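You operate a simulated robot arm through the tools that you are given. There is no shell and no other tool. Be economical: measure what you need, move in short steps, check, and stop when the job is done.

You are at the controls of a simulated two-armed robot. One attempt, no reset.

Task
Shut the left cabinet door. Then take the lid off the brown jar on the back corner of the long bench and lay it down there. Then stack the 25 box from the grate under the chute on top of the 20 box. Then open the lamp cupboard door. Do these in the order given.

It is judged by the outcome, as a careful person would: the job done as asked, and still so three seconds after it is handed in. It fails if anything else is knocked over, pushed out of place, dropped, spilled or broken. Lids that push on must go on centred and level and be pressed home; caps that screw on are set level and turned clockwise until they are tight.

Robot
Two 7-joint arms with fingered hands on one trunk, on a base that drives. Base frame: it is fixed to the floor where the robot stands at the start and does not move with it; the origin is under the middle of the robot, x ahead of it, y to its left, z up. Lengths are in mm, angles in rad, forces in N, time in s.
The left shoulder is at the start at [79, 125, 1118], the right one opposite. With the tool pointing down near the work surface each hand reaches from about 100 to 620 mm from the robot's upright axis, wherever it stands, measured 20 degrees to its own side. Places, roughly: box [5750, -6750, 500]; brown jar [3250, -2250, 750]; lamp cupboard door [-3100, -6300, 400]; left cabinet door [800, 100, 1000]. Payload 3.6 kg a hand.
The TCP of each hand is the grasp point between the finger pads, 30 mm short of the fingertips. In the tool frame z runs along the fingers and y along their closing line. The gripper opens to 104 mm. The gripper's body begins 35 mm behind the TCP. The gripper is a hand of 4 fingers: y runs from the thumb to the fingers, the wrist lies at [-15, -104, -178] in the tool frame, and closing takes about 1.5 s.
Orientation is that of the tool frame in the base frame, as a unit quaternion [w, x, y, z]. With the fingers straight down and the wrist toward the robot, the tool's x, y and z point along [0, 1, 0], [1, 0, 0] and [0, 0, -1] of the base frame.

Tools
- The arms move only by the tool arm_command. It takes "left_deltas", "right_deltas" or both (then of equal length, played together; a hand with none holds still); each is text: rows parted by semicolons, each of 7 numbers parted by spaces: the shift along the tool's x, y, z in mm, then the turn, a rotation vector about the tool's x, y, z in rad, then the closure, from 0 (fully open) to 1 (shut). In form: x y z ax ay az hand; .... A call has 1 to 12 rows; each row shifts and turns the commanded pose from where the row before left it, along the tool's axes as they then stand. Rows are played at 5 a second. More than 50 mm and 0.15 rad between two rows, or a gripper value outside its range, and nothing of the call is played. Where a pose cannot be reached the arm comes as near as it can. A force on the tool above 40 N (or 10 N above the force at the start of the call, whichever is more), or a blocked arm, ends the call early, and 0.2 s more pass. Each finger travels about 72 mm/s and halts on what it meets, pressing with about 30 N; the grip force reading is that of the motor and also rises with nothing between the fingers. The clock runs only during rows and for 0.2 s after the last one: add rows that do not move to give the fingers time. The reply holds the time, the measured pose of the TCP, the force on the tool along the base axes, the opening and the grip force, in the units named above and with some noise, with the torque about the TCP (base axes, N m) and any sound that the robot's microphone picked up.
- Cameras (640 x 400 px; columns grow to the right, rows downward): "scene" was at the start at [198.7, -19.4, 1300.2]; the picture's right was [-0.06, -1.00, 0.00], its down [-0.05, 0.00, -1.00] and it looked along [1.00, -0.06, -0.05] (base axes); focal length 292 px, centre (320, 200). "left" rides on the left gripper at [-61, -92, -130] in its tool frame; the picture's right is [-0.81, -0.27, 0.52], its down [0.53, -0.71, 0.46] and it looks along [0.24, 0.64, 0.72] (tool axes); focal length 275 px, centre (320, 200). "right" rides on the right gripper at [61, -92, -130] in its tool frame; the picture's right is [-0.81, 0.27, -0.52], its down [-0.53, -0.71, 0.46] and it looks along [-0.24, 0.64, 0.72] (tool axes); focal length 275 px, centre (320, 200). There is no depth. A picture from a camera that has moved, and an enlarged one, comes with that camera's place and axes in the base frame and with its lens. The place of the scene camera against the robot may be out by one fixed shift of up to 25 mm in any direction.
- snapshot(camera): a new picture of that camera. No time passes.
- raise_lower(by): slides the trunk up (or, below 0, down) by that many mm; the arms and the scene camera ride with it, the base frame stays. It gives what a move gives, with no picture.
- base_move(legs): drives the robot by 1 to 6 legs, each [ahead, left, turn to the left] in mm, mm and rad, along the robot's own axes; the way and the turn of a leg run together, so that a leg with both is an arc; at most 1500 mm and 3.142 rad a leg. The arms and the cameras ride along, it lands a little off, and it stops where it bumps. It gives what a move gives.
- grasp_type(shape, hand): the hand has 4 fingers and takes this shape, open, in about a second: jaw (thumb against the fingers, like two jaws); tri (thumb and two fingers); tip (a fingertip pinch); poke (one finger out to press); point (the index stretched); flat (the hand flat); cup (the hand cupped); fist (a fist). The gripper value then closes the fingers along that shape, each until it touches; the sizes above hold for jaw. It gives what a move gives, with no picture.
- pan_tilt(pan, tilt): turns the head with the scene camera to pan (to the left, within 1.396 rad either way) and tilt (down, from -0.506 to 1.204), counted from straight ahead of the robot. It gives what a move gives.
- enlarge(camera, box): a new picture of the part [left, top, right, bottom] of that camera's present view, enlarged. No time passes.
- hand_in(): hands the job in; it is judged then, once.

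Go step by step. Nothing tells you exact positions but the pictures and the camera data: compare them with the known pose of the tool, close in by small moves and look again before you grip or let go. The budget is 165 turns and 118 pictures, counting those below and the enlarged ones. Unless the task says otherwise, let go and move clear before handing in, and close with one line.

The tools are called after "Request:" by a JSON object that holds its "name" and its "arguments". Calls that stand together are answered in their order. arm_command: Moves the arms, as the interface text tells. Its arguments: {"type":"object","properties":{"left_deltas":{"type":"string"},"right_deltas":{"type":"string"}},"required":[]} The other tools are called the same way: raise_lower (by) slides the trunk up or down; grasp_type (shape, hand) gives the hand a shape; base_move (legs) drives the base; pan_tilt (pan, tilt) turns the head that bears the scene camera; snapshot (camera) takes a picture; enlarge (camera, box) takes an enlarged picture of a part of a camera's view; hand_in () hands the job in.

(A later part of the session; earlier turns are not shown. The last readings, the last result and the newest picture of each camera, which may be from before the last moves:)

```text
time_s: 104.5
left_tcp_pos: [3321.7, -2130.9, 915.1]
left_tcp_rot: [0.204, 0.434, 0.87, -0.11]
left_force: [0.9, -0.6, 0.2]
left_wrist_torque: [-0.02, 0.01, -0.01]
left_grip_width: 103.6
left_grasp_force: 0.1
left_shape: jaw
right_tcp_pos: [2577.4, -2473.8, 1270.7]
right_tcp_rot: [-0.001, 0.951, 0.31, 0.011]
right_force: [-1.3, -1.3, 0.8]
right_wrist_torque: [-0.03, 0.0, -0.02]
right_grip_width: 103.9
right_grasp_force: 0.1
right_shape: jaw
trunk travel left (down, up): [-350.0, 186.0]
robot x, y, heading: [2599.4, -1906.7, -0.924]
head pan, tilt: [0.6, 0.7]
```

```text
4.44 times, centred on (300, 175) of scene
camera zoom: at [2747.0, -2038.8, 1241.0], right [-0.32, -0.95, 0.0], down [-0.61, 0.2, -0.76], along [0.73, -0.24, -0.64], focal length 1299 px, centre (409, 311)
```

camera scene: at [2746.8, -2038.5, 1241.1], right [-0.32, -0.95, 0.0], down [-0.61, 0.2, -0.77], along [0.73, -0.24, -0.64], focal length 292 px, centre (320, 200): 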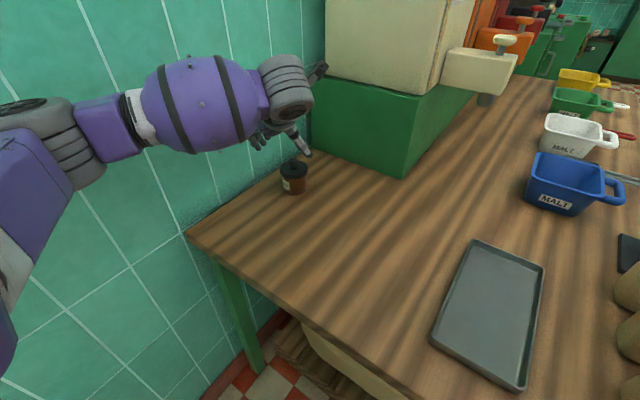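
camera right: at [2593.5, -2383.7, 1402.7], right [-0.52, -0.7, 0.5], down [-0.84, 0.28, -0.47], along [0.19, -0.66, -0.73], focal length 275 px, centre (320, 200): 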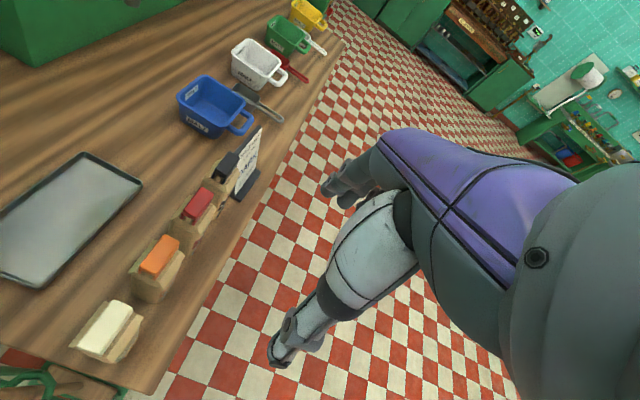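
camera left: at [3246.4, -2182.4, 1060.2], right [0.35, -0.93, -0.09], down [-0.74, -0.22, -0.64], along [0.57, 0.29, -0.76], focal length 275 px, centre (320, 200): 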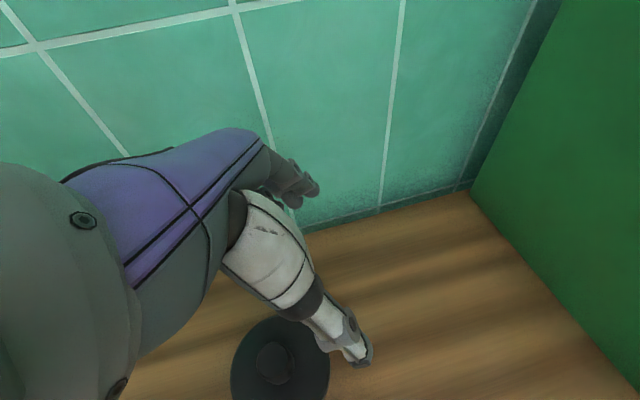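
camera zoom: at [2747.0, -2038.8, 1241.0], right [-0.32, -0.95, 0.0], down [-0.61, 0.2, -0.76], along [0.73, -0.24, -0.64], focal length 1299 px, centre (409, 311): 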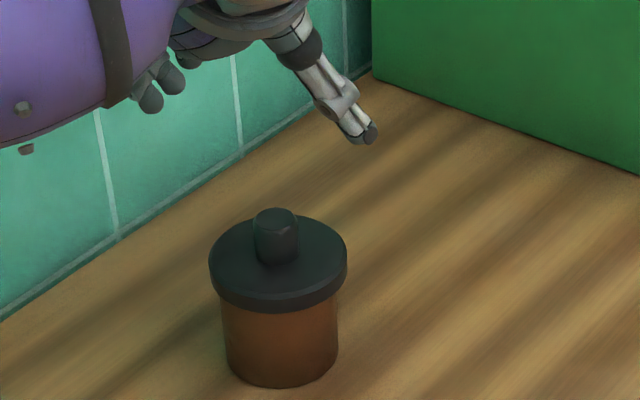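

From the close view, the lid is about 68 mm across, 13 mm thick, centred near (3261, -2128), disc top z≈849 with a knob above. My earlier correction was wrong because part of the disc was hidden. I'll line up again from above.

Request:
{"name": "arm_command", "arguments": {"left_deltas": "0 0 -25 0 0 0 0; 22 -15 -5 0 0 0 0; 23 -15 -5 0 0 0 0; 23 -16 -2 0 0 0 0; 0 0 15 0 0 0 0; 0 0 0 0 0 0 0"}}

Request:
{"name": "snapshot", "arguments": {"camera": "left"}}

Request:
{"name": "enlarge", "arguments": {"camera": "scene", "box": [240, 130, 360, 220]}}

```text
time_s: 105.9
left_tcp_pos: [3241.2, -2104.4, 902.3]
left_tcp_rot: [0.205, 0.434, 0.87, -0.109]
left_force: [1.4, 0.3, 0.6]
left_wrist_torque: [0.01, -0.04, -0.01]
left_grip_width: 103.9
left_grasp_force: 0.2
left_shape: jaw
right_tcp_pos: [2576.7, -2474.2, 1270.5]
right_tcp_rot: [-0.001, 0.951, 0.31, 0.011]
right_force: [0.5, 0.1, 0.0]
right_wrist_torque: [0.02, 0.0, -0.02]
right_grip_width: 103.9
right_grasp_force: 0.0
right_shape: jaw
trunk travel left (down, up): [-350.0, 186.0]
robot x, y, heading: [2601.7, -1914.2, -0.919]
head pan, tilt: [0.6, 0.7]
```

```text
63 pictures are left
camera left: at [3166.4, -2155.4, 1047.8], right [0.35, -0.93, -0.09], down [-0.74, -0.22, -0.64], along [0.57, 0.29, -0.76], focal length 275 px, centre (320, 200)
```

left: 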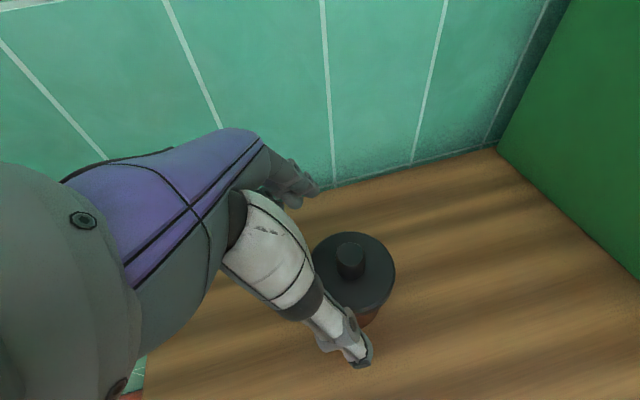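

```text
4.44 times, centred on (300, 175) of scene
camera zoom: at [2746.8, -2038.3, 1241.1], right [-0.32, -0.95, 0.0], down [-0.61, 0.2, -0.77], along [0.73, -0.24, -0.64], focal length 1299 px, centre (409, 311)
```

zoom: 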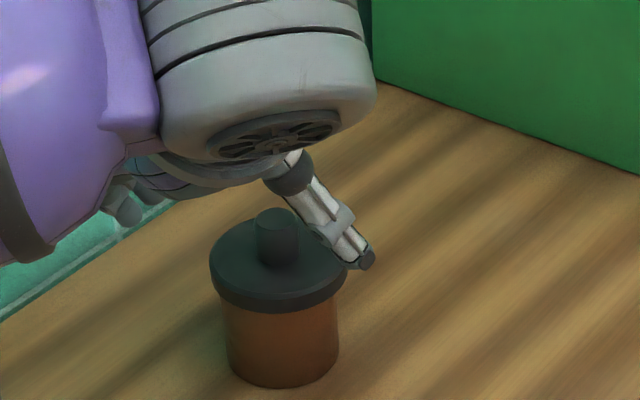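

Aligned. I'll advance 50 mm along the fingers and close gently on the rim.

Request:
{"name": "arm_command", "arguments": {"left_deltas": "1.6 0 16 0 0 0 0; 0 0 17 0 0 0 0; 0 0 16 0 0 0 0; 0 0 0 0 0 0 0"}}

Request:
{"name": "snapshot", "arguments": {"camera": "left"}}

Request:
{"name": "enlarge", "arguments": {"camera": "scene", "box": [240, 130, 360, 220]}}

```text
time_s: 106.9
left_tcp_pos: [3252.5, -2120.8, 859.8]
left_tcp_rot: [0.205, 0.434, 0.87, -0.11]
left_force: [-0.3, -1.1, 0.7]
left_wrist_torque: [0.0, 0.05, 0.01]
left_grip_width: 104.1
left_grasp_force: 0.0
left_shape: jaw
right_tcp_pos: [2577.0, -2473.6, 1271.8]
right_tcp_rot: [-0.001, 0.951, 0.31, 0.012]
right_force: [0.6, 0.2, -0.8]
right_wrist_torque: [-0.01, 0.01, 0.01]
right_grip_width: 104.2
right_grasp_force: 0.1
right_shape: jaw
trunk travel left (down, up): [-350.0, 186.0]
robot x, y, heading: [2601.0, -1909.8, -0.919]
head pan, tilt: [0.6, 0.7]
```

```text
61 pictures are left
camera left: at [3179.4, -2171.4, 1005.4], right [0.35, -0.93, -0.09], down [-0.74, -0.22, -0.64], along [0.58, 0.29, -0.76], focal length 275 px, centre (320, 200)
```

left: 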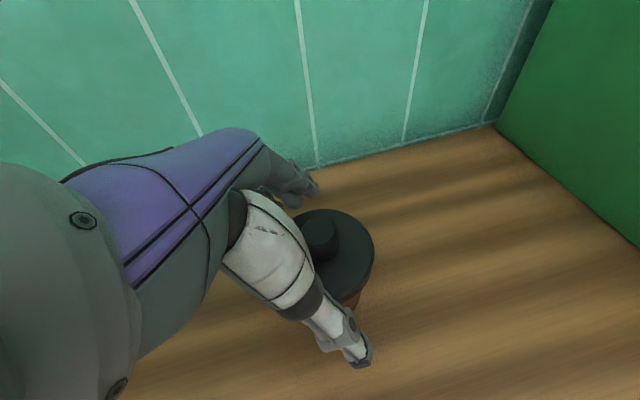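

```text
4.44 times, centred on (300, 175) of scene
camera zoom: at [2746.9, -2038.4, 1241.1], right [-0.32, -0.95, 0.0], down [-0.61, 0.2, -0.77], along [0.73, -0.24, -0.64], focal length 1299 px, centre (409, 311)
```

zoom: 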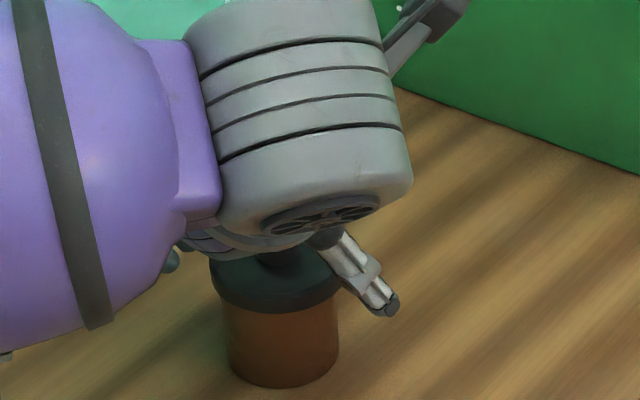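

The disc now sits centred between thumb and fingers, so I'll close slowly.

Request:
{"name": "arm_command", "arguments": {"left_deltas": "0 0 0 0 0 0 0.1; 0 0 0 0 0 0 0.2; 0 0 0 0 0 0 0.25; 0 0 0 0 0 0 0.3; 0 0 0 0 0 0 0.35; 0 0 0 0 0 0 0.4; 0 0 0 0 0 0 0.4; 0 0 0 0 0 0 0.4"}}

Request:
{"name": "enlarge", "arguments": {"camera": "scene", "box": [240, 130, 360, 220]}}

```text
time_s: 108.7
left_tcp_pos: [3253.7, -2121.0, 861.7]
left_tcp_rot: [0.206, 0.434, 0.87, -0.109]
left_force: [-0.1, 0.0, -0.3]
left_wrist_torque: [0.02, -0.01, -0.01]
left_grip_width: 58.9
left_grasp_force: 30.1
left_shape: jaw
right_tcp_pos: [2576.2, -2474.4, 1271.7]
right_tcp_rot: [-0.002, 0.951, 0.31, 0.012]
right_force: [0.6, 0.6, 0.1]
right_wrist_torque: [0.0, -0.03, -0.03]
right_grip_width: 103.7
right_grasp_force: 0.0
right_shape: jaw
trunk travel left (down, up): [-350.0, 186.0]
robot x, y, heading: [2598.5, -1909.9, -0.92]
head pan, tilt: [0.6, 0.7]
heard: snap
```

```text
4.44 times, centred on (300, 175) of scene
camera zoom: at [2747.0, -2038.5, 1241.0], right [-0.32, -0.95, 0.0], down [-0.61, 0.2, -0.76], along [0.73, -0.24, -0.64], focal length 1299 px, centre (409, 311)
```

zoom: 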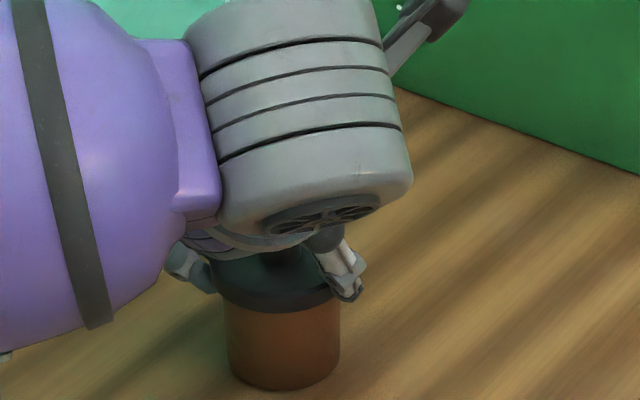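

I'll lift 12 mm and check whether only the lid comes.

Request:
{"name": "arm_command", "arguments": {"left_deltas": "-2.7 0 -5.3 0 0 0 0.4; -2.7 0 -5.3 0 0 0 0.4; 0 0 0 0 0 0 0.4"}}

Request:
{"name": "enlarge", "arguments": {"camera": "scene", "box": [240, 130, 360, 220]}}

```text
time_s: 109.5
left_tcp_pos: [3254.8, -2121.2, 872.4]
left_tcp_rot: [0.205, 0.435, 0.87, -0.109]
left_force: [-0.4, 0.3, 0.0]
left_wrist_torque: [0.02, 0.01, -0.03]
left_grip_width: 58.9
left_grasp_force: 30.3
left_shape: jaw
right_tcp_pos: [2576.6, -2475.1, 1270.5]
right_tcp_rot: [-0.001, 0.951, 0.31, 0.012]
right_force: [-0.5, 0.6, 0.0]
right_wrist_torque: [-0.02, 0.0, 0.01]
right_grip_width: 103.8
right_grasp_force: 0.0
right_shape: jaw
trunk travel left (down, up): [-350.0, 186.0]
robot x, y, heading: [2596.7, -1912.1, -0.923]
head pan, tilt: [0.6, 0.7]
```

```text
4.44 times, centred on (300, 175) of scene
camera zoom: at [2747.0, -2038.5, 1241.0], right [-0.32, -0.95, 0.0], down [-0.61, 0.2, -0.76], along [0.73, -0.24, -0.64], focal length 1299 px, centre (409, 311)
```

zoom: 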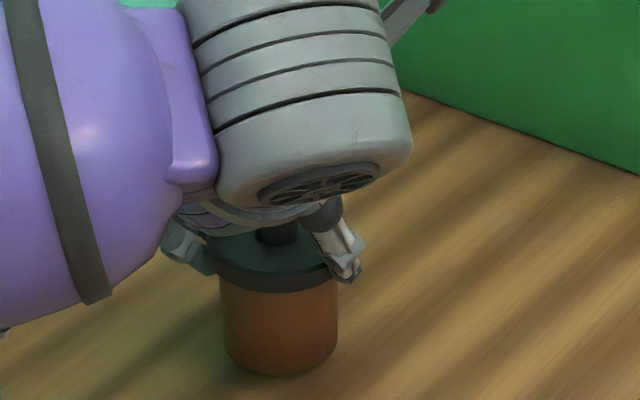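

The lid (59 mm) is gripped but it holds fast to the jar, so I need the other hand on the jar body. I'll carry the jar level to a spot in front of me and bring the right hand in from the right.

Request:
{"name": "arm_command", "arguments": {"left_deltas": "-18 0 -35.5 0 0 0 0.6; -18 0 -35.5 0 0 0 0.6; 8.3 -32.6 -11.4 0 0 0 0.6; 8.3 -32.6 -11.4 0 0 0 0.6; 8.3 -32.6 -11.4 0 0 0 0.6; 8.3 -32.6 -11.4 0 0 0 0.6; 8.3 -32.6 -11.4 0 0 0 0.6; 8.3 -32.6 -11.4 0 0 0 0.6; 8.3 -32.6 -11.4 0 0 0 0.6; 8.3 -32.6 -11.4 0 0 0 0.6; 8.3 -32.6 -11.4 0 0 0 0.6; 0 0 0 0 0 0 0.6"}}

Request:
{"name": "grasp_type", "arguments": {"hand": "right", "shape": "tip"}}

Request:
{"name": "pan_tilt", "arguments": {"pan": 0.1, "tilt": 0.7}}

Request:
{"name": "snapshot", "arguments": {"camera": "scene"}}

```text
time_s: 112.1
left_tcp_pos: [2951.8, -2203.4, 1013.7]
left_tcp_rot: [0.206, 0.434, 0.87, -0.109]
left_force: [-0.1, 0.4, -0.6]
left_wrist_torque: [0.0, -0.01, -0.01]
left_grip_width: 57.5
left_grasp_force: 30.1
left_shape: jaw
right_tcp_pos: [2578.1, -2473.6, 1271.5]
right_tcp_rot: [0.0, 0.951, 0.309, 0.011]
right_force: [-0.7, 0.2, -0.5]
right_wrist_torque: [0.0, -0.02, 0.01]
right_grip_width: 104.0
right_grasp_force: 0.1
right_shape: jaw
trunk travel left (down, up): [-350.0, 186.0]
robot x, y, heading: [2602.5, -1910.8, -0.926]
head pan, tilt: [0.6, 0.7]
```

```text
time_s: 113.0
left_tcp_pos: [2951.6, -2204.7, 1013.6]
left_tcp_rot: [0.205, 0.434, 0.87, -0.11]
left_force: [-0.3, -0.6, 0.1]
left_wrist_torque: [0.01, 0.03, -0.01]
left_grip_width: 57.7
left_grasp_force: 29.8
left_shape: jaw
right_tcp_pos: [2576.1, -2474.0, 1270.8]
right_tcp_rot: [0.0, 0.951, 0.31, 0.012]
right_force: [-0.8, -0.7, 0.2]
right_wrist_torque: [0.04, -0.01, 0.0]
right_grip_width: 103.8
right_grasp_force: 0.1
right_shape: tip
trunk travel left (down, up): [-350.0, 186.0]
robot x, y, heading: [2600.5, -1903.5, -0.918]
head pan, tilt: [0.6, 0.7]
```

```text
time_s: 113.9
left_tcp_pos: [2952.7, -2203.8, 1012.3]
left_tcp_rot: [0.205, 0.434, 0.87, -0.109]
left_force: [0.0, 0.6, -0.5]
left_wrist_torque: [-0.01, 0.03, 0.03]
left_grip_width: 57.6
left_grasp_force: 29.5
left_shape: jaw
right_tcp_pos: [2576.9, -2475.2, 1271.6]
right_tcp_rot: [-0.001, 0.951, 0.31, 0.011]
right_force: [0.2, 0.3, 0.0]
right_wrist_torque: [0.01, -0.02, -0.03]
right_grip_width: 103.8
right_grasp_force: 0.0
right_shape: tip
trunk travel left (down, up): [-350.0, 186.0]
robot x, y, heading: [2599.2, -1915.0, -0.924]
head pan, tilt: [0.099, 0.7]
```

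```text
57 pictures are left
camera scene: at [2724.3, -2073.9, 1241.0], right [-0.73, -0.68, 0.0], down [-0.44, 0.47, -0.76], along [0.52, -0.56, -0.64], focal length 292 px, centre (320, 200)
```

scene: 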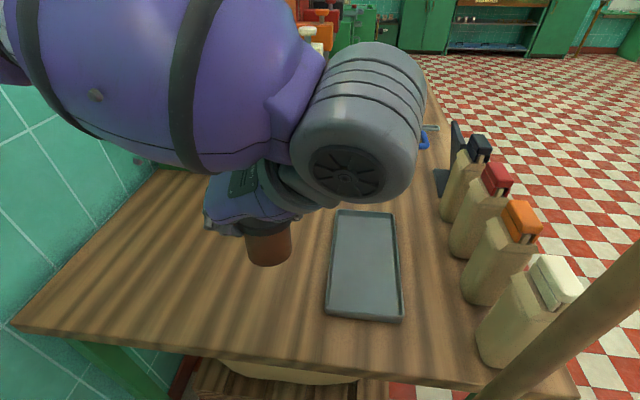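

The jar is held securely. The broom and bottles would be in the right arm's way here, so I'll back off from the bench before using the right hand.

Request:
{"name": "base_move", "arguments": {"legs": [[-450, 0, 0]]}}

Request:
{"name": "arm_command", "arguments": {"right_deltas": "10 0 10 0 0.14 0 0; 0 0 0 0 0.14 0 0; 0 0 0 0 0.14 0 0; 0 0 0 0 0.14 0 0; 0 0 0 0 0.14 0 0; 0 0 0 0 0.14 0 0; 0 0 0 0 0.14 0 0; 0 0 0 0 0.14 0 0; 0 0 0 0 0.15 0 0; 0 0 0 0 0.15 0 0; 0 0 0 0 0.15 0 0; 0 0 0 0 0 0 0"}}

Request:
{"name": "snapshot", "arguments": {"camera": "scene"}}

```text
time_s: 116.6
left_tcp_pos: [2681.9, -1849.1, 1014.6]
left_tcp_rot: [0.205, 0.434, 0.87, -0.109]
left_force: [-0.6, 1.0, -1.8]
left_wrist_torque: [0.01, 0.0, -0.03]
left_grip_width: 57.6
left_grasp_force: 30.5
left_shape: jaw
right_tcp_pos: [2308.1, -2119.1, 1271.0]
right_tcp_rot: [-0.001, 0.95, 0.311, 0.012]
right_force: [-0.6, -0.1, 0.1]
right_wrist_torque: [-0.04, 0.0, -0.02]
right_grip_width: 103.8
right_grasp_force: 0.0
right_shape: tip
trunk travel left (down, up): [-350.0, 186.0]
robot x, y, heading: [2331.7, -1559.8, -0.915]
head pan, tilt: [0.099, 0.7]
```

```text
time_s: 119.2
left_tcp_pos: [2682.0, -1849.3, 1013.5]
left_tcp_rot: [0.206, 0.434, 0.87, -0.11]
left_force: [-0.9, -0.1, -0.9]
left_wrist_torque: [-0.01, -0.04, 0.03]
left_grip_width: 57.6
left_grasp_force: 29.8
left_shape: jaw
right_tcp_pos: [2315.3, -2114.6, 1260.1]
right_tcp_rot: [-0.22, 0.664, 0.218, 0.68]
right_force: [-0.3, 0.7, -0.4]
right_wrist_torque: [0.03, -0.01, -0.02]
right_grip_width: 103.8
right_grasp_force: 0.0
right_shape: tip
trunk travel left (down, up): [-350.0, 186.0]
robot x, y, heading: [2331.7, -1554.9, -0.923]
head pan, tilt: [0.099, 0.7]
```

```text
56 pictures are left
camera scene: at [2454.7, -1719.3, 1241.0], right [-0.73, -0.68, 0.0], down [-0.44, 0.47, -0.76], along [0.52, -0.56, -0.64], focal length 292 px, centre (320, 200)
```

scene: 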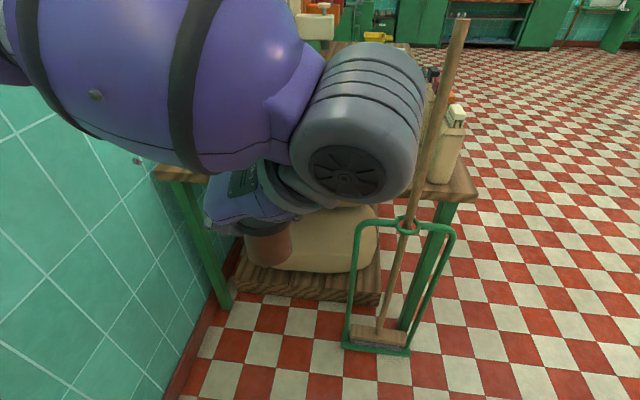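

The right hand now points left with a horizontal closing line. I'll lower it to the jar-body height and bring it in from the right.

Request:
{"name": "arm_command", "arguments": {"right_deltas": "-45 3 0 0 0 0 0; -45 3 0 0 0 0 0; -45 3 0 0 0 0 0; -45 3 0 0 0 0 0; -45 3 0 0 0 0 0; -45 3 0 0 0 0 0; -45 3 0 0 0 0 0; 0 0 45 0 0 0 0; 0 0 45 0 0 0 0; 0 0 45 0 0 0 0; 0 0 45 0 0 0 0; 0 0 45 0 0 0 0"}}

Request:
{"name": "arm_command", "arguments": {"right_deltas": "0 0 35 0 0 0 0; 0 0 35 0 0 0 0; 0 0 20 0 0 0 0; 0 0 0 0 0 0 0"}}

Request:
{"name": "snapshot", "arguments": {"camera": "right"}}

Request:
{"name": "snapshot", "arguments": {"camera": "scene"}}

```text
time_s: 121.8
left_tcp_pos: [2682.1, -1849.4, 1013.3]
left_tcp_rot: [0.205, 0.435, 0.87, -0.11]
left_force: [-0.3, 0.7, -0.8]
left_wrist_torque: [-0.01, -0.02, 0.03]
left_grip_width: 57.8
left_grasp_force: 29.8
left_shape: jaw
right_tcp_pos: [2432.4, -1946.3, 1050.9]
right_tcp_rot: [-0.22, 0.665, 0.219, 0.679]
right_force: [0.6, 0.8, -0.2]
right_wrist_torque: [0.02, 0.05, 0.02]
right_grip_width: 103.9
right_grasp_force: 0.0
right_shape: tip
right hand out of reach, approached as far as the arm can: row 4, 5, 6, 7, 10, 11, 12
trunk travel left (down, up): [-350.0, 186.0]
robot x, y, heading: [2334.7, -1557.3, -0.921]
head pan, tilt: [0.099, 0.7]
```

```text
time_s: 122.8
left_tcp_pos: [2682.0, -1847.9, 1013.6]
left_tcp_rot: [0.205, 0.434, 0.87, -0.11]
left_force: [-0.2, -0.3, -1.2]
left_wrist_torque: [-0.02, 0.0, 0.04]
left_grip_width: 57.8
left_grasp_force: 30.3
left_shape: jaw
right_tcp_pos: [2444.1, -1946.0, 1063.5]
right_tcp_rot: [-0.22, 0.665, 0.219, 0.679]
right_force: [0.3, -0.4, -0.8]
right_wrist_torque: [-0.03, 0.04, -0.02]
right_grip_width: 104.1
right_grasp_force: 0.2
right_shape: tip
right hand out of reach, approached as far as the arm can: row 1, 2, 3
trunk travel left (down, up): [-350.0, 186.0]
robot x, y, heading: [2332.2, -1557.6, -0.92]
head pan, tilt: [0.099, 0.7]
```

```text
55 pictures are left
camera right: at [2282.6, -1950.6, 1122.2], right [-0.24, -0.52, -0.82], down [-0.04, 0.85, -0.53], along [0.97, -0.09, -0.23], focal length 275 px, centre (320, 200)
```

right: 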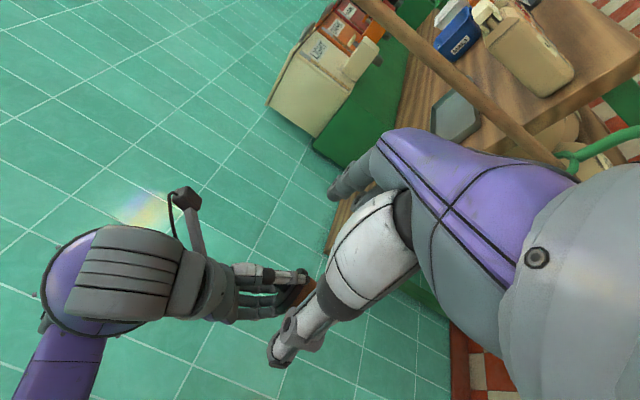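

```text
54 pictures are left
camera scene: at [2454.6, -1719.3, 1241.0], right [-0.73, -0.68, 0.0], down [-0.44, 0.47, -0.76], along [0.52, -0.56, -0.64], focal length 292 px, centre (320, 200)
```

scene: 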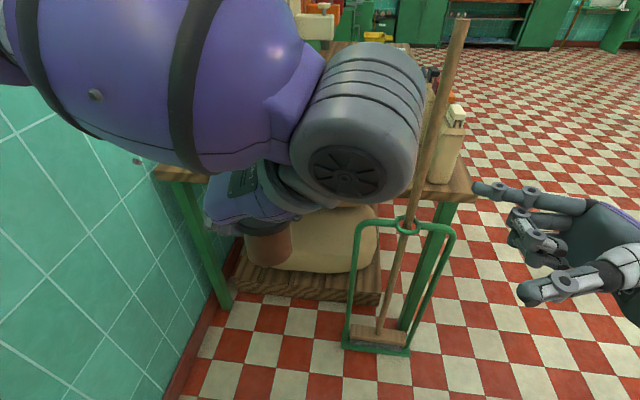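

That orientation hits a joint limit. I'll turn the right hand so it points forward-left instead.

Request:
{"name": "arm_command", "arguments": {"right_deltas": "0 0 0 -0.14 0 0 0; 0 0 0 -0.14 0 0 0; 0 0 0 -0.14 0 0 0; 0 0 0 -0.14 0 0 0; 0 0 0 -0.14 0 0 0; 0 0 0 -0.14 0 0 0; 0 0 0 0 0 0 0"}}

Request:
{"name": "snapshot", "arguments": {"camera": "scene"}}

```text
time_s: 124.4
left_tcp_pos: [2681.8, -1849.5, 1013.4]
left_tcp_rot: [0.205, 0.434, 0.87, -0.109]
left_force: [-1.0, 0.0, -0.1]
left_wrist_torque: [0.02, -0.02, 0.0]
left_grip_width: 57.5
left_grasp_force: 29.8
left_shape: jaw
right_tcp_pos: [2455.5, -2098.5, 1070.6]
right_tcp_rot: [0.07, 0.697, -0.078, 0.71]
right_force: [-0.7, 0.9, 0.2]
right_wrist_torque: [-0.02, -0.03, 0.02]
right_grip_width: 103.7
right_grasp_force: 0.2
right_shape: tip
right hand out of reach, approached as far as the arm can: row 1, 2, 3, 4, 5, 6
trunk travel left (down, up): [-350.0, 186.0]
robot x, y, heading: [2330.8, -1555.9, -0.921]
head pan, tilt: [0.099, 0.7]
```

```text
53 pictures are left
camera scene: at [2454.2, -1719.1, 1241.1], right [-0.73, -0.68, 0.0], down [-0.44, 0.47, -0.77], along [0.52, -0.56, -0.64], focal length 292 px, centre (320, 200)
```

scene: 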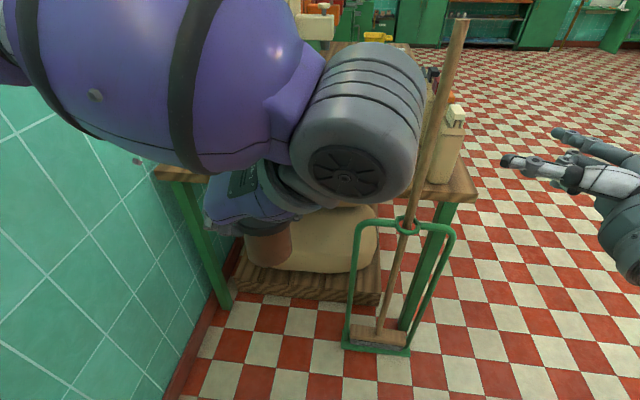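

The right arm may be held by the low height. I'll command it higher and see whether it can come in.

Request:
{"name": "arm_command", "arguments": {"right_deltas": "44 0 0 0 0 0 0; 44 0 0 0 0 0 0; 44 0 0 0 0 0 0; 44 0 0 0 0 0 0; 0 0 0 0 0 0 0; 0 0 0 0 0 0 0"}}

Request:
{"name": "snapshot", "arguments": {"camera": "scene"}}

```text
time_s: 125.8
left_tcp_pos: [2682.1, -1848.8, 1013.2]
left_tcp_rot: [0.205, 0.434, 0.87, -0.11]
left_force: [0.6, 0.4, -0.4]
left_wrist_torque: [-0.02, 0.02, -0.01]
left_grip_width: 57.7
left_grasp_force: 30.4
left_shape: jaw
right_tcp_pos: [2504.0, -2103.3, 1207.9]
right_tcp_rot: [0.071, 0.695, -0.078, 0.711]
right_force: [-0.5, -0.1, 0.0]
right_wrist_torque: [-0.01, 0.01, -0.02]
right_grip_width: 103.8
right_grasp_force: 0.1
right_shape: tip
right hand out of reach, approached as far as the arm can: row 1, 2, 3, 4
trunk travel left (down, up): [-350.0, 186.0]
robot x, y, heading: [2332.1, -1555.8, -0.918]
head pan, tilt: [0.099, 0.7]
```

```text
52 pictures are left
camera scene: at [2454.9, -1719.2, 1241.0], right [-0.73, -0.68, 0.0], down [-0.44, 0.47, -0.76], along [0.52, -0.56, -0.64], focal length 292 px, centre (320, 200)
```

scene: 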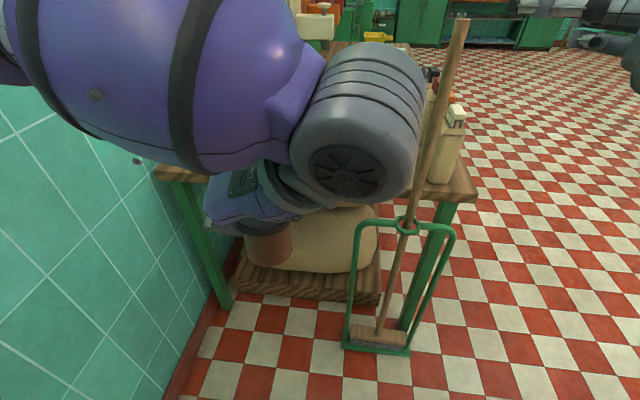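

I'll change tack: turn the left hand about the vertical (jar kept level) so its wrist comes from behind and left, leaving the right side free. At the same time I'll restore the right hand to pointing left, but higher.

Request:
{"name": "arm_command", "arguments": {"left_deltas": "0 0 0 0.061 0.002 0.1204 0.6; 0 0 0 0.061 0.002 0.1204 0.6; 0 0 0 0.061 0.002 0.1204 0.6; 0 0 0 0.061 0.002 0.1204 0.6; 0 0 0 0.061 0.002 0.1204 0.6; 0 0 0 0.061 0.002 0.1204 0.6; 0 0 0 0.061 0.002 0.1204 0.6; 0 0 0 0.061 0.002 0.1204 0.6; 0 0 0 0.061 0.002 0.1204 0.6; 0 0 0 0.061 0.002 0.1204 0.6; 0 0 0 0 0 0 0.6", "right_deltas": "0 0 0 0.14 0 0 0; 0 0 0 0.14 0 0 0; 0 0 0 0.14 0 0 0; 0 0 0 0.14 0 0 0; 0 0 0 0.14 0 0 0; 0 0 0 0.14 0 0 0; 0 0 0 0 0 0 0; 0 0 0 0 0 0 0; 0 0 0 0 0 0 0; 0 0 0 0 0 0 0; 0 0 0 0 0 0 0"}}

Request:
{"name": "snapshot", "arguments": {"camera": "scene"}}

```text
time_s: 128.2
left_tcp_pos: [2683.0, -1849.5, 1013.4]
left_tcp_rot: [0.09, 0.883, 0.407, -0.214]
left_force: [-0.1, 0.0, -0.5]
left_wrist_torque: [0.0, -0.02, 0.01]
left_grip_width: 57.4
left_grasp_force: 29.8
left_shape: jaw
right_tcp_pos: [2517.5, -2104.6, 1197.7]
right_tcp_rot: [-0.219, 0.664, 0.219, 0.68]
right_force: [-0.2, -0.1, -0.8]
right_wrist_torque: [0.02, 0.01, -0.04]
right_grip_width: 103.8
right_grasp_force: 0.0
right_shape: tip
right hand out of reach, approached as far as the arm can: row 1, 2
trunk travel left (down, up): [-350.0, 186.0]
robot x, y, heading: [2333.3, -1556.5, -0.921]
head pan, tilt: [0.099, 0.7]
```

```text
51 pictures are left
camera scene: at [2454.6, -1719.4, 1241.0], right [-0.73, -0.68, 0.0], down [-0.44, 0.47, -0.76], along [0.52, -0.56, -0.64], focal length 292 px, centre (320, 200)
```

scene: 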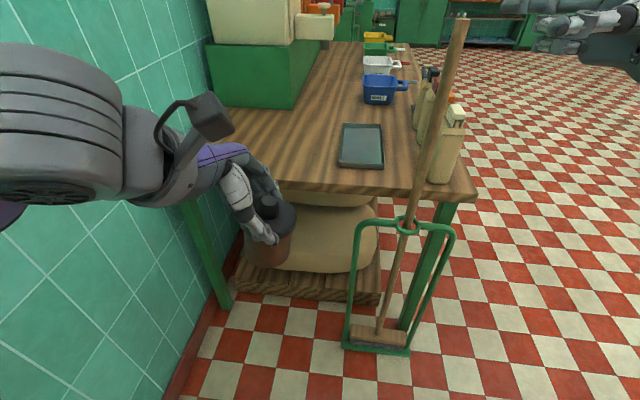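

The left hand now comes in from the left with the jar's right side free, and the right hand is within reach again. I'll raise the jar to body height z≈1090 and bring the right hand in level with it.

Request:
{"name": "arm_command", "arguments": {"left_deltas": "-14.6 -0.5 -29 0 0 0 0.6; -14.6 -0.5 -29 0 0 0 0.6; -14.6 -0.5 -29 0 0 0 0.6; -14.6 -0.5 -29 0 0 0 0.6; 0 0 0 0 0 0 0.6; 0 0 0 0 0 0 0.6; 0 0 0 0 0 0 0.6; 0 0 0 0 0 0 0.6", "right_deltas": "0 -34.3 0 0 0 0 0; 0 -34.3 0 0 0 0 0; 0 -34.3 0 0 0 0 0; -40 0 0 0 0 0 0; -40 0 0 0 0 0 0; -38 0 0 0 0 0 0; 0 0 45 0 0 0 0; 0 0 45 0 0 0 0"}}

Request:
{"name": "snapshot", "arguments": {"camera": "scene"}}

Request:
{"name": "snapshot", "arguments": {"camera": "right"}}

```text
time_s: 130.0
left_tcp_pos: [2683.4, -1849.7, 1142.8]
left_tcp_rot: [0.091, 0.882, 0.41, -0.214]
left_force: [0.0, -0.8, 0.3]
left_wrist_torque: [0.01, 0.01, 0.02]
left_grip_width: 57.2
left_grasp_force: 30.6
left_shape: jaw
right_tcp_pos: [2471.8, -2007.2, 1097.3]
right_tcp_rot: [-0.209, 0.698, 0.184, 0.66]
right_force: [-0.6, 0.0, -0.1]
right_wrist_torque: [-0.04, -0.02, 0.0]
right_grip_width: 103.9
right_grasp_force: 0.0
right_shape: tip
right hand out of reach, approached as far as the arm can: row 5, 6, 7, 8
trunk travel left (down, up): [-350.0, 186.0]
robot x, y, heading: [2329.6, -1556.3, -0.921]
head pan, tilt: [0.099, 0.7]
```

```text
50 pictures are left
camera scene: at [2455.3, -1719.6, 1240.9], right [-0.73, -0.68, 0.0], down [-0.44, 0.47, -0.76], along [0.52, -0.56, -0.64], focal length 292 px, centre (320, 200)
```

scene: 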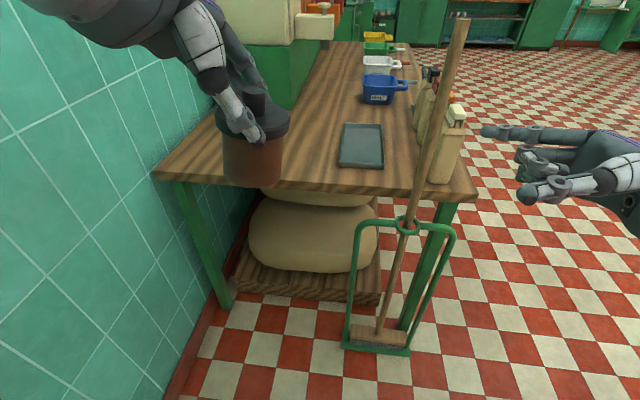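

```text
49 pictures are left
camera right: at [2315.7, -2000.2, 1169.4], right [-0.34, -0.49, -0.8], down [-0.03, 0.86, -0.52], along [0.94, -0.15, -0.3], focal length 275 px, centre (320, 200)
```

right: 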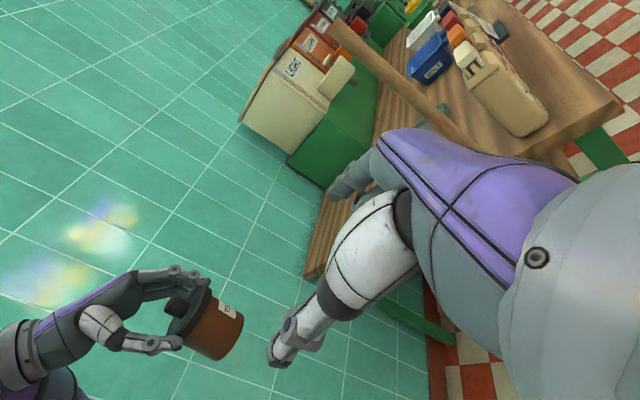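

The right hand stops at about 160 mm right of centre, so I'll bring the jar to it. The left hand moves right in stages.

Request:
{"name": "arm_command", "arguments": {"left_deltas": "-25.5 -6.1 10.8 0 0 0 0.6; -25.5 -6.1 10.8 0 0 0 0.6; -25.5 -6.1 10.8 0 0 0 0.6; -25.5 -6.1 10.8 0 0 0 0.6; -25.5 -6.1 10.8 0 0 0 0.6; -25.5 -6.1 10.8 0 0 0 0.6; 0 0 0 0 0 0 0.6"}}

Request:
{"name": "snapshot", "arguments": {"camera": "right"}}

Request:
{"name": "snapshot", "arguments": {"camera": "scene"}}

```text
time_s: 131.6
left_tcp_pos: [2547.1, -1951.9, 1156.0]
left_tcp_rot: [0.091, 0.883, 0.409, -0.213]
left_force: [0.4, 0.7, -0.4]
left_wrist_torque: [-0.04, -0.01, 0.01]
left_grip_width: 57.4
left_grasp_force: 30.7
left_shape: jaw
right_tcp_pos: [2470.6, -2006.4, 1097.3]
right_tcp_rot: [-0.209, 0.697, 0.185, 0.661]
right_force: [1.1, 0.0, -0.1]
right_wrist_torque: [0.04, 0.02, 0.01]
right_grip_width: 104.1
right_grasp_force: 0.0
right_shape: tip
trunk travel left (down, up): [-350.0, 186.0]
robot x, y, heading: [2333.1, -1557.1, -0.918]
head pan, tilt: [0.099, 0.7]
```

```text
48 pictures are left
camera right: at [2315.4, -1999.8, 1169.5], right [-0.34, -0.49, -0.8], down [-0.03, 0.86, -0.52], along [0.94, -0.15, -0.3], focal length 275 px, centre (320, 200)
```

right: 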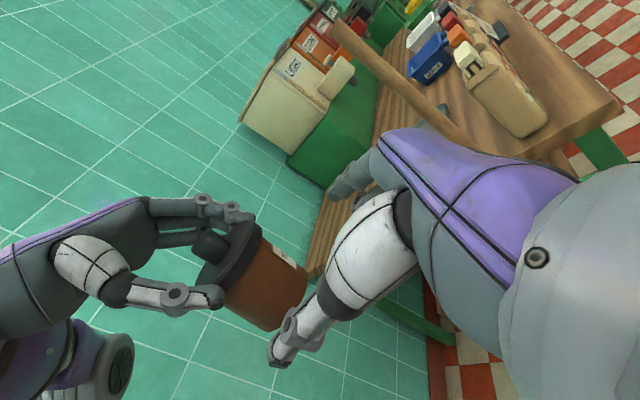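

```text
47 pictures are left
camera scene: at [2455.1, -1719.0, 1241.0], right [-0.73, -0.68, 0.0], down [-0.44, 0.47, -0.76], along [0.52, -0.56, -0.64], focal length 292 px, centre (320, 200)
```

scene: 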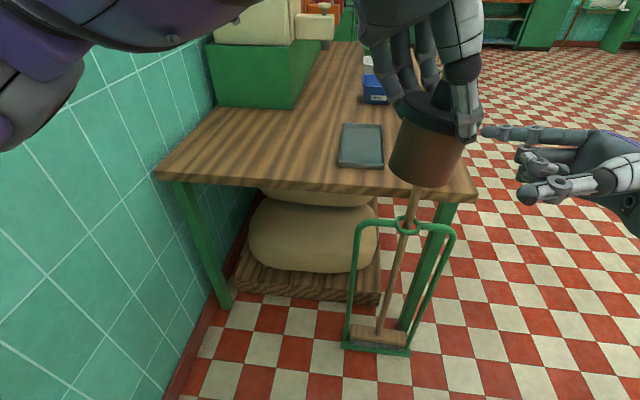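

The jar is level with the right hand's pinch. I'll move it 74 mm further right, between the right thumb and finger.

Request:
{"name": "arm_command", "arguments": {"left_deltas": "-16.4 -4.7 7.3 0 0 0 0.6; -16.4 -4.7 7.3 0 0 0 0.6; -16.4 -4.7 7.3 0 0 0 0.6; -16.4 -4.7 7.3 0 0 0 0.6; 0 0 0 0 0 0 0.6"}}

Request:
{"name": "snapshot", "arguments": {"camera": "right"}}

Request:
{"name": "snapshot", "arguments": {"camera": "scene"}}

```text
time_s: 132.8
left_tcp_pos: [2485.6, -1993.8, 1158.9]
left_tcp_rot: [0.091, 0.883, 0.408, -0.214]
left_force: [1.2, 0.1, 0.2]
left_wrist_torque: [0.02, -0.04, 0.0]
left_grip_width: 57.2
left_grasp_force: 30.7
left_shape: jaw
right_tcp_pos: [2471.1, -2007.1, 1098.7]
right_tcp_rot: [-0.209, 0.698, 0.185, 0.659]
right_force: [-1.1, -0.2, -0.3]
right_wrist_torque: [-0.02, 0.0, -0.01]
right_grip_width: 104.1
right_grasp_force: 0.0
right_shape: tip
trunk travel left (down, up): [-350.0, 186.0]
robot x, y, heading: [2331.6, -1557.8, -0.923]
head pan, tilt: [0.099, 0.7]
```

```text
46 pictures are left
camera right: at [2315.2, -2000.0, 1169.5], right [-0.34, -0.49, -0.8], down [-0.03, 0.86, -0.52], along [0.94, -0.15, -0.3], focal length 275 px, centre (320, 200)
```

right: 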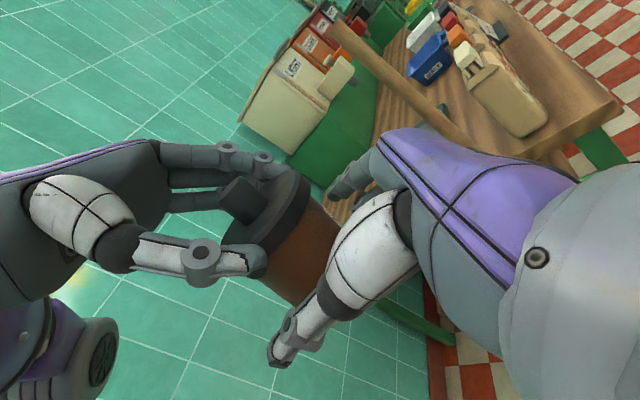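

```text
45 pictures are left
camera scene: at [2454.9, -1719.1, 1241.0], right [-0.73, -0.68, 0.0], down [-0.44, 0.47, -0.76], along [0.52, -0.56, -0.64], focal length 292 px, centre (320, 200)
```

scene: 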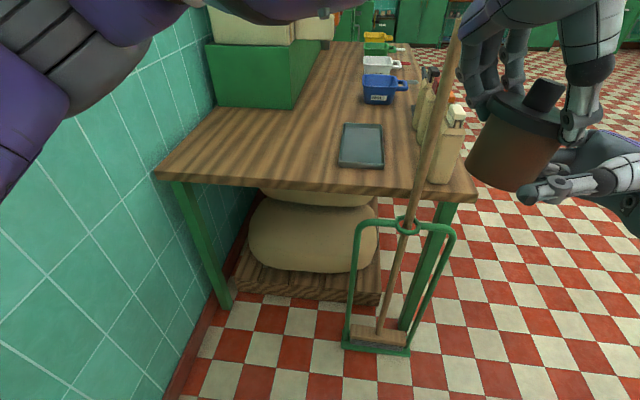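

The jar body is now between the right thumb and finger, so I'll close the right hand on it.

Request:
{"name": "arm_command", "arguments": {"right_deltas": "0 0 0 0 0 0 0.15; 0 0 0 0 0 0 0.3; 0 0 0 0 0 0 0.4; 0 0 0 0 0 0 0.5; 0 0 0 0 0 0 0.6; 0 0 0 0 0 0 0.6; 0 0 0 0 0 0 0.6"}}

Request:
{"name": "snapshot", "arguments": {"camera": "right"}}

```text
time_s: 134.4
left_tcp_pos: [2486.7, -1995.0, 1158.1]
left_tcp_rot: [0.09, 0.883, 0.408, -0.213]
left_force: [0.9, -0.4, 0.0]
left_wrist_torque: [-0.08, -0.13, -0.04]
left_grip_width: 57.4
left_grasp_force: 29.4
left_shape: jaw
right_tcp_pos: [2470.6, -2006.2, 1098.7]
right_tcp_rot: [-0.208, 0.697, 0.185, 0.66]
right_force: [-1.8, 0.7, -0.1]
right_wrist_torque: [-0.04, 0.02, 0.05]
right_grip_width: 50.6
right_grasp_force: 29.6
right_shape: tip
trunk travel left (down, up): [-350.0, 186.0]
robot x, y, heading: [2327.7, -1552.9, -0.923]
head pan, tilt: [0.099, 0.7]
```

```text
44 pictures are left
camera right: at [2315.0, -2000.1, 1169.4], right [-0.34, -0.49, -0.8], down [-0.03, 0.86, -0.52], along [0.94, -0.15, -0.3], focal length 275 px, centre (320, 200)
```

right: 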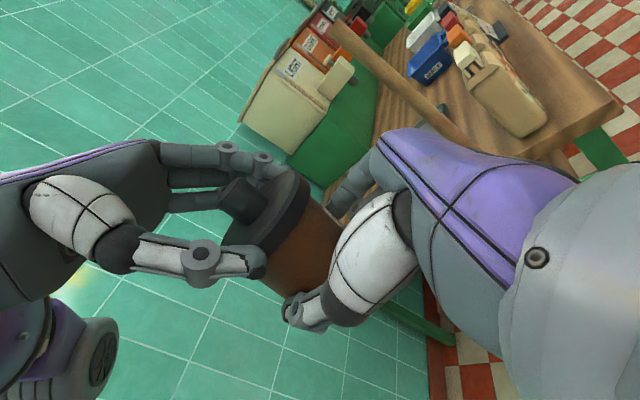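

Both hands hold it. Now I'll pull the lid straight up slowly with the left.

Request:
{"name": "arm_command", "arguments": {"left_deltas": "-1.8 0 -3.6 0 0 0 0.6; -1.8 0 -3.6 0 0 0 0.6; -1.8 0 -3.6 0 0 0 0.6; -1.8 0 -3.6 0 0 0 0.6; -1.8 0 -3.6 0 0 0 0.6; 0 0 0 0 0 0 0.6"}}

Request:
{"name": "snapshot", "arguments": {"camera": "right"}}

```text
time_s: 135.8
left_tcp_pos: [2486.3, -1993.4, 1178.6]
left_tcp_rot: [0.091, 0.883, 0.409, -0.213]
left_force: [0.1, 0.4, -0.2]
left_wrist_torque: [0.01, 0.02, -0.03]
left_grip_width: 54.9
left_grasp_force: 30.0
left_shape: jaw
right_tcp_pos: [2470.7, -2006.2, 1098.8]
right_tcp_rot: [-0.209, 0.698, 0.185, 0.66]
right_force: [0.0, -0.6, -1.3]
right_wrist_torque: [-0.03, 0.01, 0.03]
right_grip_width: 51.2
right_grasp_force: 30.0
right_shape: tip
trunk travel left (down, up): [-350.0, 186.0]
robot x, y, heading: [2335.3, -1561.9, -0.919]
head pan, tilt: [0.099, 0.7]
```

```text
43 pictures are left
camera right: at [2315.0, -2000.1, 1169.4], right [-0.34, -0.49, -0.8], down [-0.03, 0.86, -0.52], along [0.94, -0.15, -0.3], focal length 275 px, centre (320, 200)
```

right: 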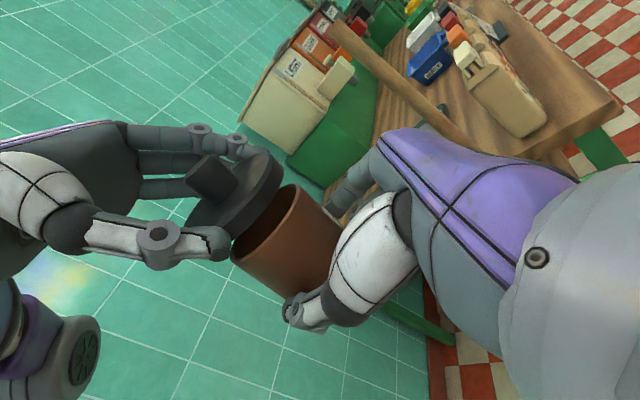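

The lid is off cleanly. I'll separate the hands: the left carries the lid left and turns back to the earlier yaw, and the right lifts the jar up and out, level and clear of the broom.

Request:
{"name": "arm_command", "arguments": {"left_deltas": "-9 0 -18 0 0 0 0.6; -9 0 -18 0 0 0 0.6; 32 8 -17 0 0 0 0.6; 32 8 -17 0 0 0 0.6; 32 8 -17 0 0 0 0.6; 32 8 -17 0 0 0 0.6; 0 0 0 -0.061 -0.002 -0.1204 0.6; 0 0 0 -0.061 -0.002 -0.1204 0.6; 0 0 0 -0.061 -0.002 -0.1204 0.6; 0 0 0 -0.061 -0.002 -0.1204 0.6; 0 0 0 -0.061 -0.002 -0.1204 0.6; 0 0 0 -0.061 -0.002 -0.1204 0.6", "right_deltas": "0 0 0 0 0 0 0.6; 0 0 0 0 0 0 0.6; 30 0 0 0 0 0 0.6; 30 0 0 0 0 0 0.6; 30 0 0 0 0 0 0.6; 30 0 0 0 0 0 0.6; 25 0 -25 0 0 0 0.6; 25 0 -30 0 0 0 0.6; 0 0 -35 0 0 0 0.6; 0 0 -35 0 0 0 0.6; 0 0 -35 0 0 0 0.6; 0 0 -20 0 0 0 0.6"}}

Request:
{"name": "arm_command", "arguments": {"left_deltas": "0 0 0 -0.061 -0.002 -0.1204 0.6; 0 0 0 -0.061 -0.002 -0.1204 0.6; 0 0 0 -0.061 -0.002 -0.1204 0.6; 0 0 0 -0.061 -0.002 -0.1204 0.6; 0 0 0 0 0 0 0.6"}}

Request:
{"name": "snapshot", "arguments": {"camera": "scene"}}

Request:
{"name": "snapshot", "arguments": {"camera": "right"}}

```text
time_s: 138.4
left_tcp_pos: [2604.7, -1906.5, 1219.4]
left_tcp_rot: [0.167, 0.65, 0.725, -0.159]
left_force: [-0.5, 0.6, -0.9]
left_wrist_torque: [0.01, 0.04, 0.01]
left_grip_width: 54.7
left_grasp_force: 29.7
left_shape: jaw
right_tcp_pos: [2331.2, -2098.9, 1265.4]
right_tcp_rot: [-0.207, 0.69, 0.202, 0.663]
right_force: [-0.4, -0.1, -0.3]
right_wrist_torque: [0.0, 0.04, 0.0]
right_grip_width: 50.8
right_grasp_force: 30.1
right_shape: tip
right hand out of reach, approached as far as the arm can: row 3
trunk travel left (down, up): [-350.0, 186.0]
robot x, y, heading: [2331.7, -1556.9, -0.917]
head pan, tilt: [0.099, 0.7]
```

```text
time_s: 139.6
left_tcp_pos: [2619.0, -1923.9, 1185.4]
left_tcp_rot: [0.205, 0.433, 0.871, -0.111]
left_force: [1.0, 0.4, 0.7]
left_wrist_torque: [0.0, 0.01, -0.01]
left_grip_width: 54.5
left_grasp_force: 30.1
left_shape: jaw
left hand out of reach, approached as far as the arm can: row 2, 3, 4
right_tcp_pos: [2332.2, -2097.4, 1265.0]
right_tcp_rot: [-0.208, 0.69, 0.201, 0.664]
right_force: [1.4, 0.7, -0.6]
right_wrist_torque: [0.01, -0.01, 0.03]
right_grip_width: 51.2
right_grasp_force: 30.2
right_shape: tip
trunk travel left (down, up): [-350.0, 186.0]
robot x, y, heading: [2331.7, -1558.5, -0.917]
head pan, tilt: [0.099, 0.7]
```

```text
42 pictures are left
camera scene: at [2454.9, -1720.1, 1243.0], right [-0.74, -0.68, 0.0], down [-0.42, 0.46, -0.78], along [0.53, -0.57, -0.63], focal length 292 px, centre (320, 200)
```

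scene: 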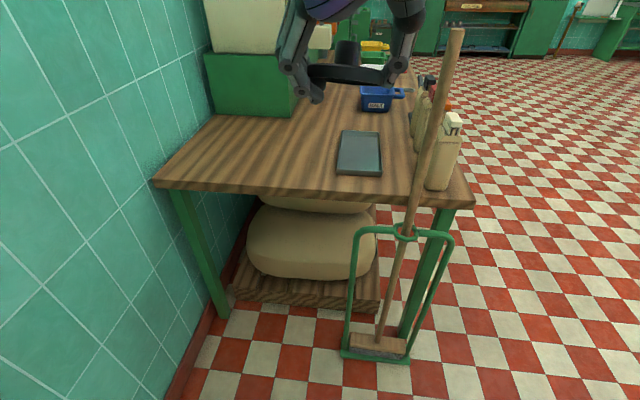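

```text
41 pictures are left
camera right: at [2173.9, -2093.1, 1332.8], right [-0.31, -0.52, -0.8], down [-0.04, 0.84, -0.53], along [0.95, -0.14, -0.28], focal length 275 px, centre (320, 200)
```

right: 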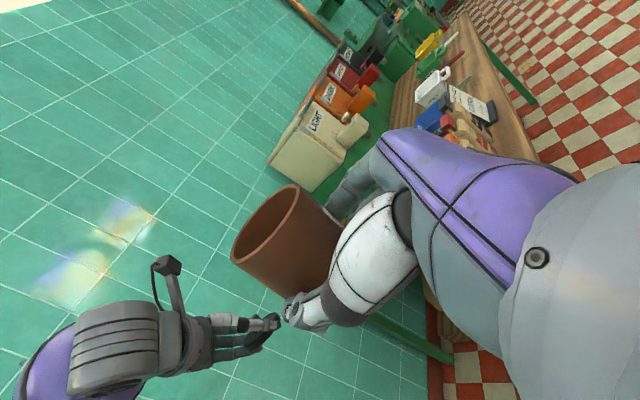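

The jar is safe in the right hand and the lid in the left. I'll place the left hand at its reach pose, then drive back to the bench.

Request:
{"name": "arm_command", "arguments": {"left_deltas": "1.3 20 20.3 0 0 0 0.6; 1.3 33 20.3 0 0 0 0.6; 1.3 33 20.3 0 0 0 0.6; 1.3 33 20.3 0 0 0 0.6; 1.3 33 20.3 0 0 0 0.6; 1.3 33 20.3 0 0 0 0.6; 1.3 33 20.3 0 0 0 0.6; 1.3 33 20.3 0 0 0 0.6; 1.3 33 20.3 0 0 0 0.6; 1.3 33 20.3 0 0 0 0.6; 1.3 33 20.3 0 0 0 0.6; 1.3 33 20.3 0 0 0 0.6"}}

Request:
{"name": "base_move", "arguments": {"legs": [[445, 0, 0]]}}

Request:
{"name": "pan_tilt", "arguments": {"pan": 0.6, "tilt": 0.7}}

Request:
{"name": "snapshot", "arguments": {"camera": "scene"}}

```text
time_s: 142.2
left_tcp_pos: [2983.1, -1771.5, 955.4]
left_tcp_rot: [0.206, 0.434, 0.871, -0.109]
left_force: [-0.6, 0.7, -0.1]
left_wrist_torque: [0.01, 0.01, 0.0]
left_grip_width: 54.5
left_grasp_force: 30.1
left_shape: jaw
right_tcp_pos: [2332.3, -2097.8, 1264.6]
right_tcp_rot: [-0.207, 0.69, 0.202, 0.664]
right_force: [-0.4, -0.3, 0.8]
right_wrist_torque: [-0.02, 0.05, 0.02]
right_grip_width: 50.9
right_grasp_force: 30.0
right_shape: tip
trunk travel left (down, up): [-350.0, 186.0]
robot x, y, heading: [2329.7, -1557.2, -0.916]
head pan, tilt: [0.099, 0.7]
```

```text
time_s: 145.0
left_tcp_pos: [3256.9, -2131.4, 955.4]
left_tcp_rot: [0.205, 0.434, 0.87, -0.11]
left_force: [0.2, 0.7, 0.1]
left_wrist_torque: [0.0, -0.01, 0.01]
left_grip_width: 54.5
left_grasp_force: 29.4
left_shape: jaw
right_tcp_pos: [2605.8, -2457.1, 1265.9]
right_tcp_rot: [-0.208, 0.69, 0.202, 0.663]
right_force: [-0.2, 0.3, 0.0]
right_wrist_torque: [0.0, 0.01, 0.01]
right_grip_width: 50.8
right_grasp_force: 29.9
right_shape: tip
trunk travel left (down, up): [-350.0, 186.0]
robot x, y, heading: [2605.7, -1915.7, -0.922]
head pan, tilt: [0.099, 0.7]
```

```text
time_s: 145.9
left_tcp_pos: [3256.4, -2131.6, 955.6]
left_tcp_rot: [0.206, 0.434, 0.87, -0.109]
left_force: [-0.9, 0.3, -0.5]
left_wrist_torque: [0.02, 0.0, -0.03]
left_grip_width: 54.4
left_grasp_force: 29.5
left_shape: jaw
right_tcp_pos: [2603.5, -2456.9, 1265.0]
right_tcp_rot: [-0.209, 0.69, 0.202, 0.663]
right_force: [-0.3, 0.3, -0.6]
right_wrist_torque: [-0.02, 0.01, 0.0]
right_grip_width: 51.0
right_grasp_force: 30.0
right_shape: tip
trunk travel left (down, up): [-350.0, 186.0]
robot x, y, heading: [2603.2, -1915.9, -0.916]
head pan, tilt: [0.6, 0.7]
```

```text
40 pictures are left
camera scene: at [2751.1, -2042.8, 1241.0], right [-0.31, -0.95, 0.0], down [-0.61, 0.2, -0.76], along [0.73, -0.24, -0.64], focal length 292 px, centre (320, 200)
```

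scene: 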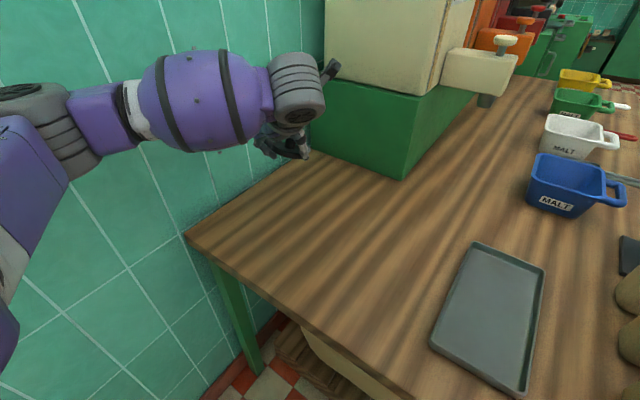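

I'll lay the lid down a little right of and nearer than the jar's old spot, descending slowly toward contact.

Request:
{"name": "arm_command", "arguments": {"left_deltas": "13 -8.3 16 0 0 0 0.6; 13 -8.3 16 0 0 0 0.6; 13 -8.3 16 0 0 0 0.6; 13 -8.3 16 0 0 0 0.6; 13 -8.3 16 0 0 0 0.6; 13 -8.3 16 0 0 0 0.6; 0 0 0 0 0 0 0.6"}}

Request:
{"name": "enlarge", "arguments": {"camera": "scene", "box": [220, 110, 360, 240]}}

```text
time_s: 147.5
left_tcp_pos: [3200.1, -2140.9, 836.6]
left_tcp_rot: [0.205, 0.433, 0.871, -0.109]
left_force: [0.2, 0.5, -1.1]
left_wrist_torque: [0.02, 0.01, 0.01]
left_grip_width: 54.1
left_grasp_force: 30.0
left_shape: jaw
right_tcp_pos: [2606.1, -2457.0, 1266.0]
right_tcp_rot: [-0.209, 0.69, 0.202, 0.663]
right_force: [1.1, -0.3, -0.2]
right_wrist_torque: [0.01, 0.0, -0.02]
right_grip_width: 50.8
right_grasp_force: 30.1
right_shape: tip
trunk travel left (down, up): [-350.0, 186.0]
robot x, y, heading: [2605.3, -1916.5, -0.919]
head pan, tilt: [0.6, 0.7]
```

```text
3.08 times, centred on (290, 175) of scene
camera zoom: at [2751.1, -2042.6, 1241.1], right [-0.31, -0.95, 0.0], down [-0.61, 0.2, -0.76], along [0.73, -0.24, -0.64], focal length 899 px, centre (412, 277)
```

zoom: 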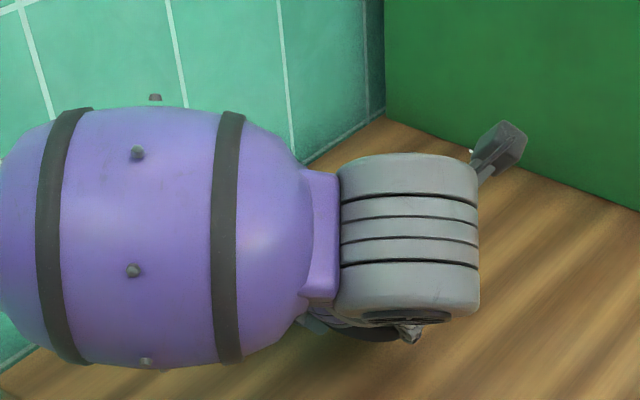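

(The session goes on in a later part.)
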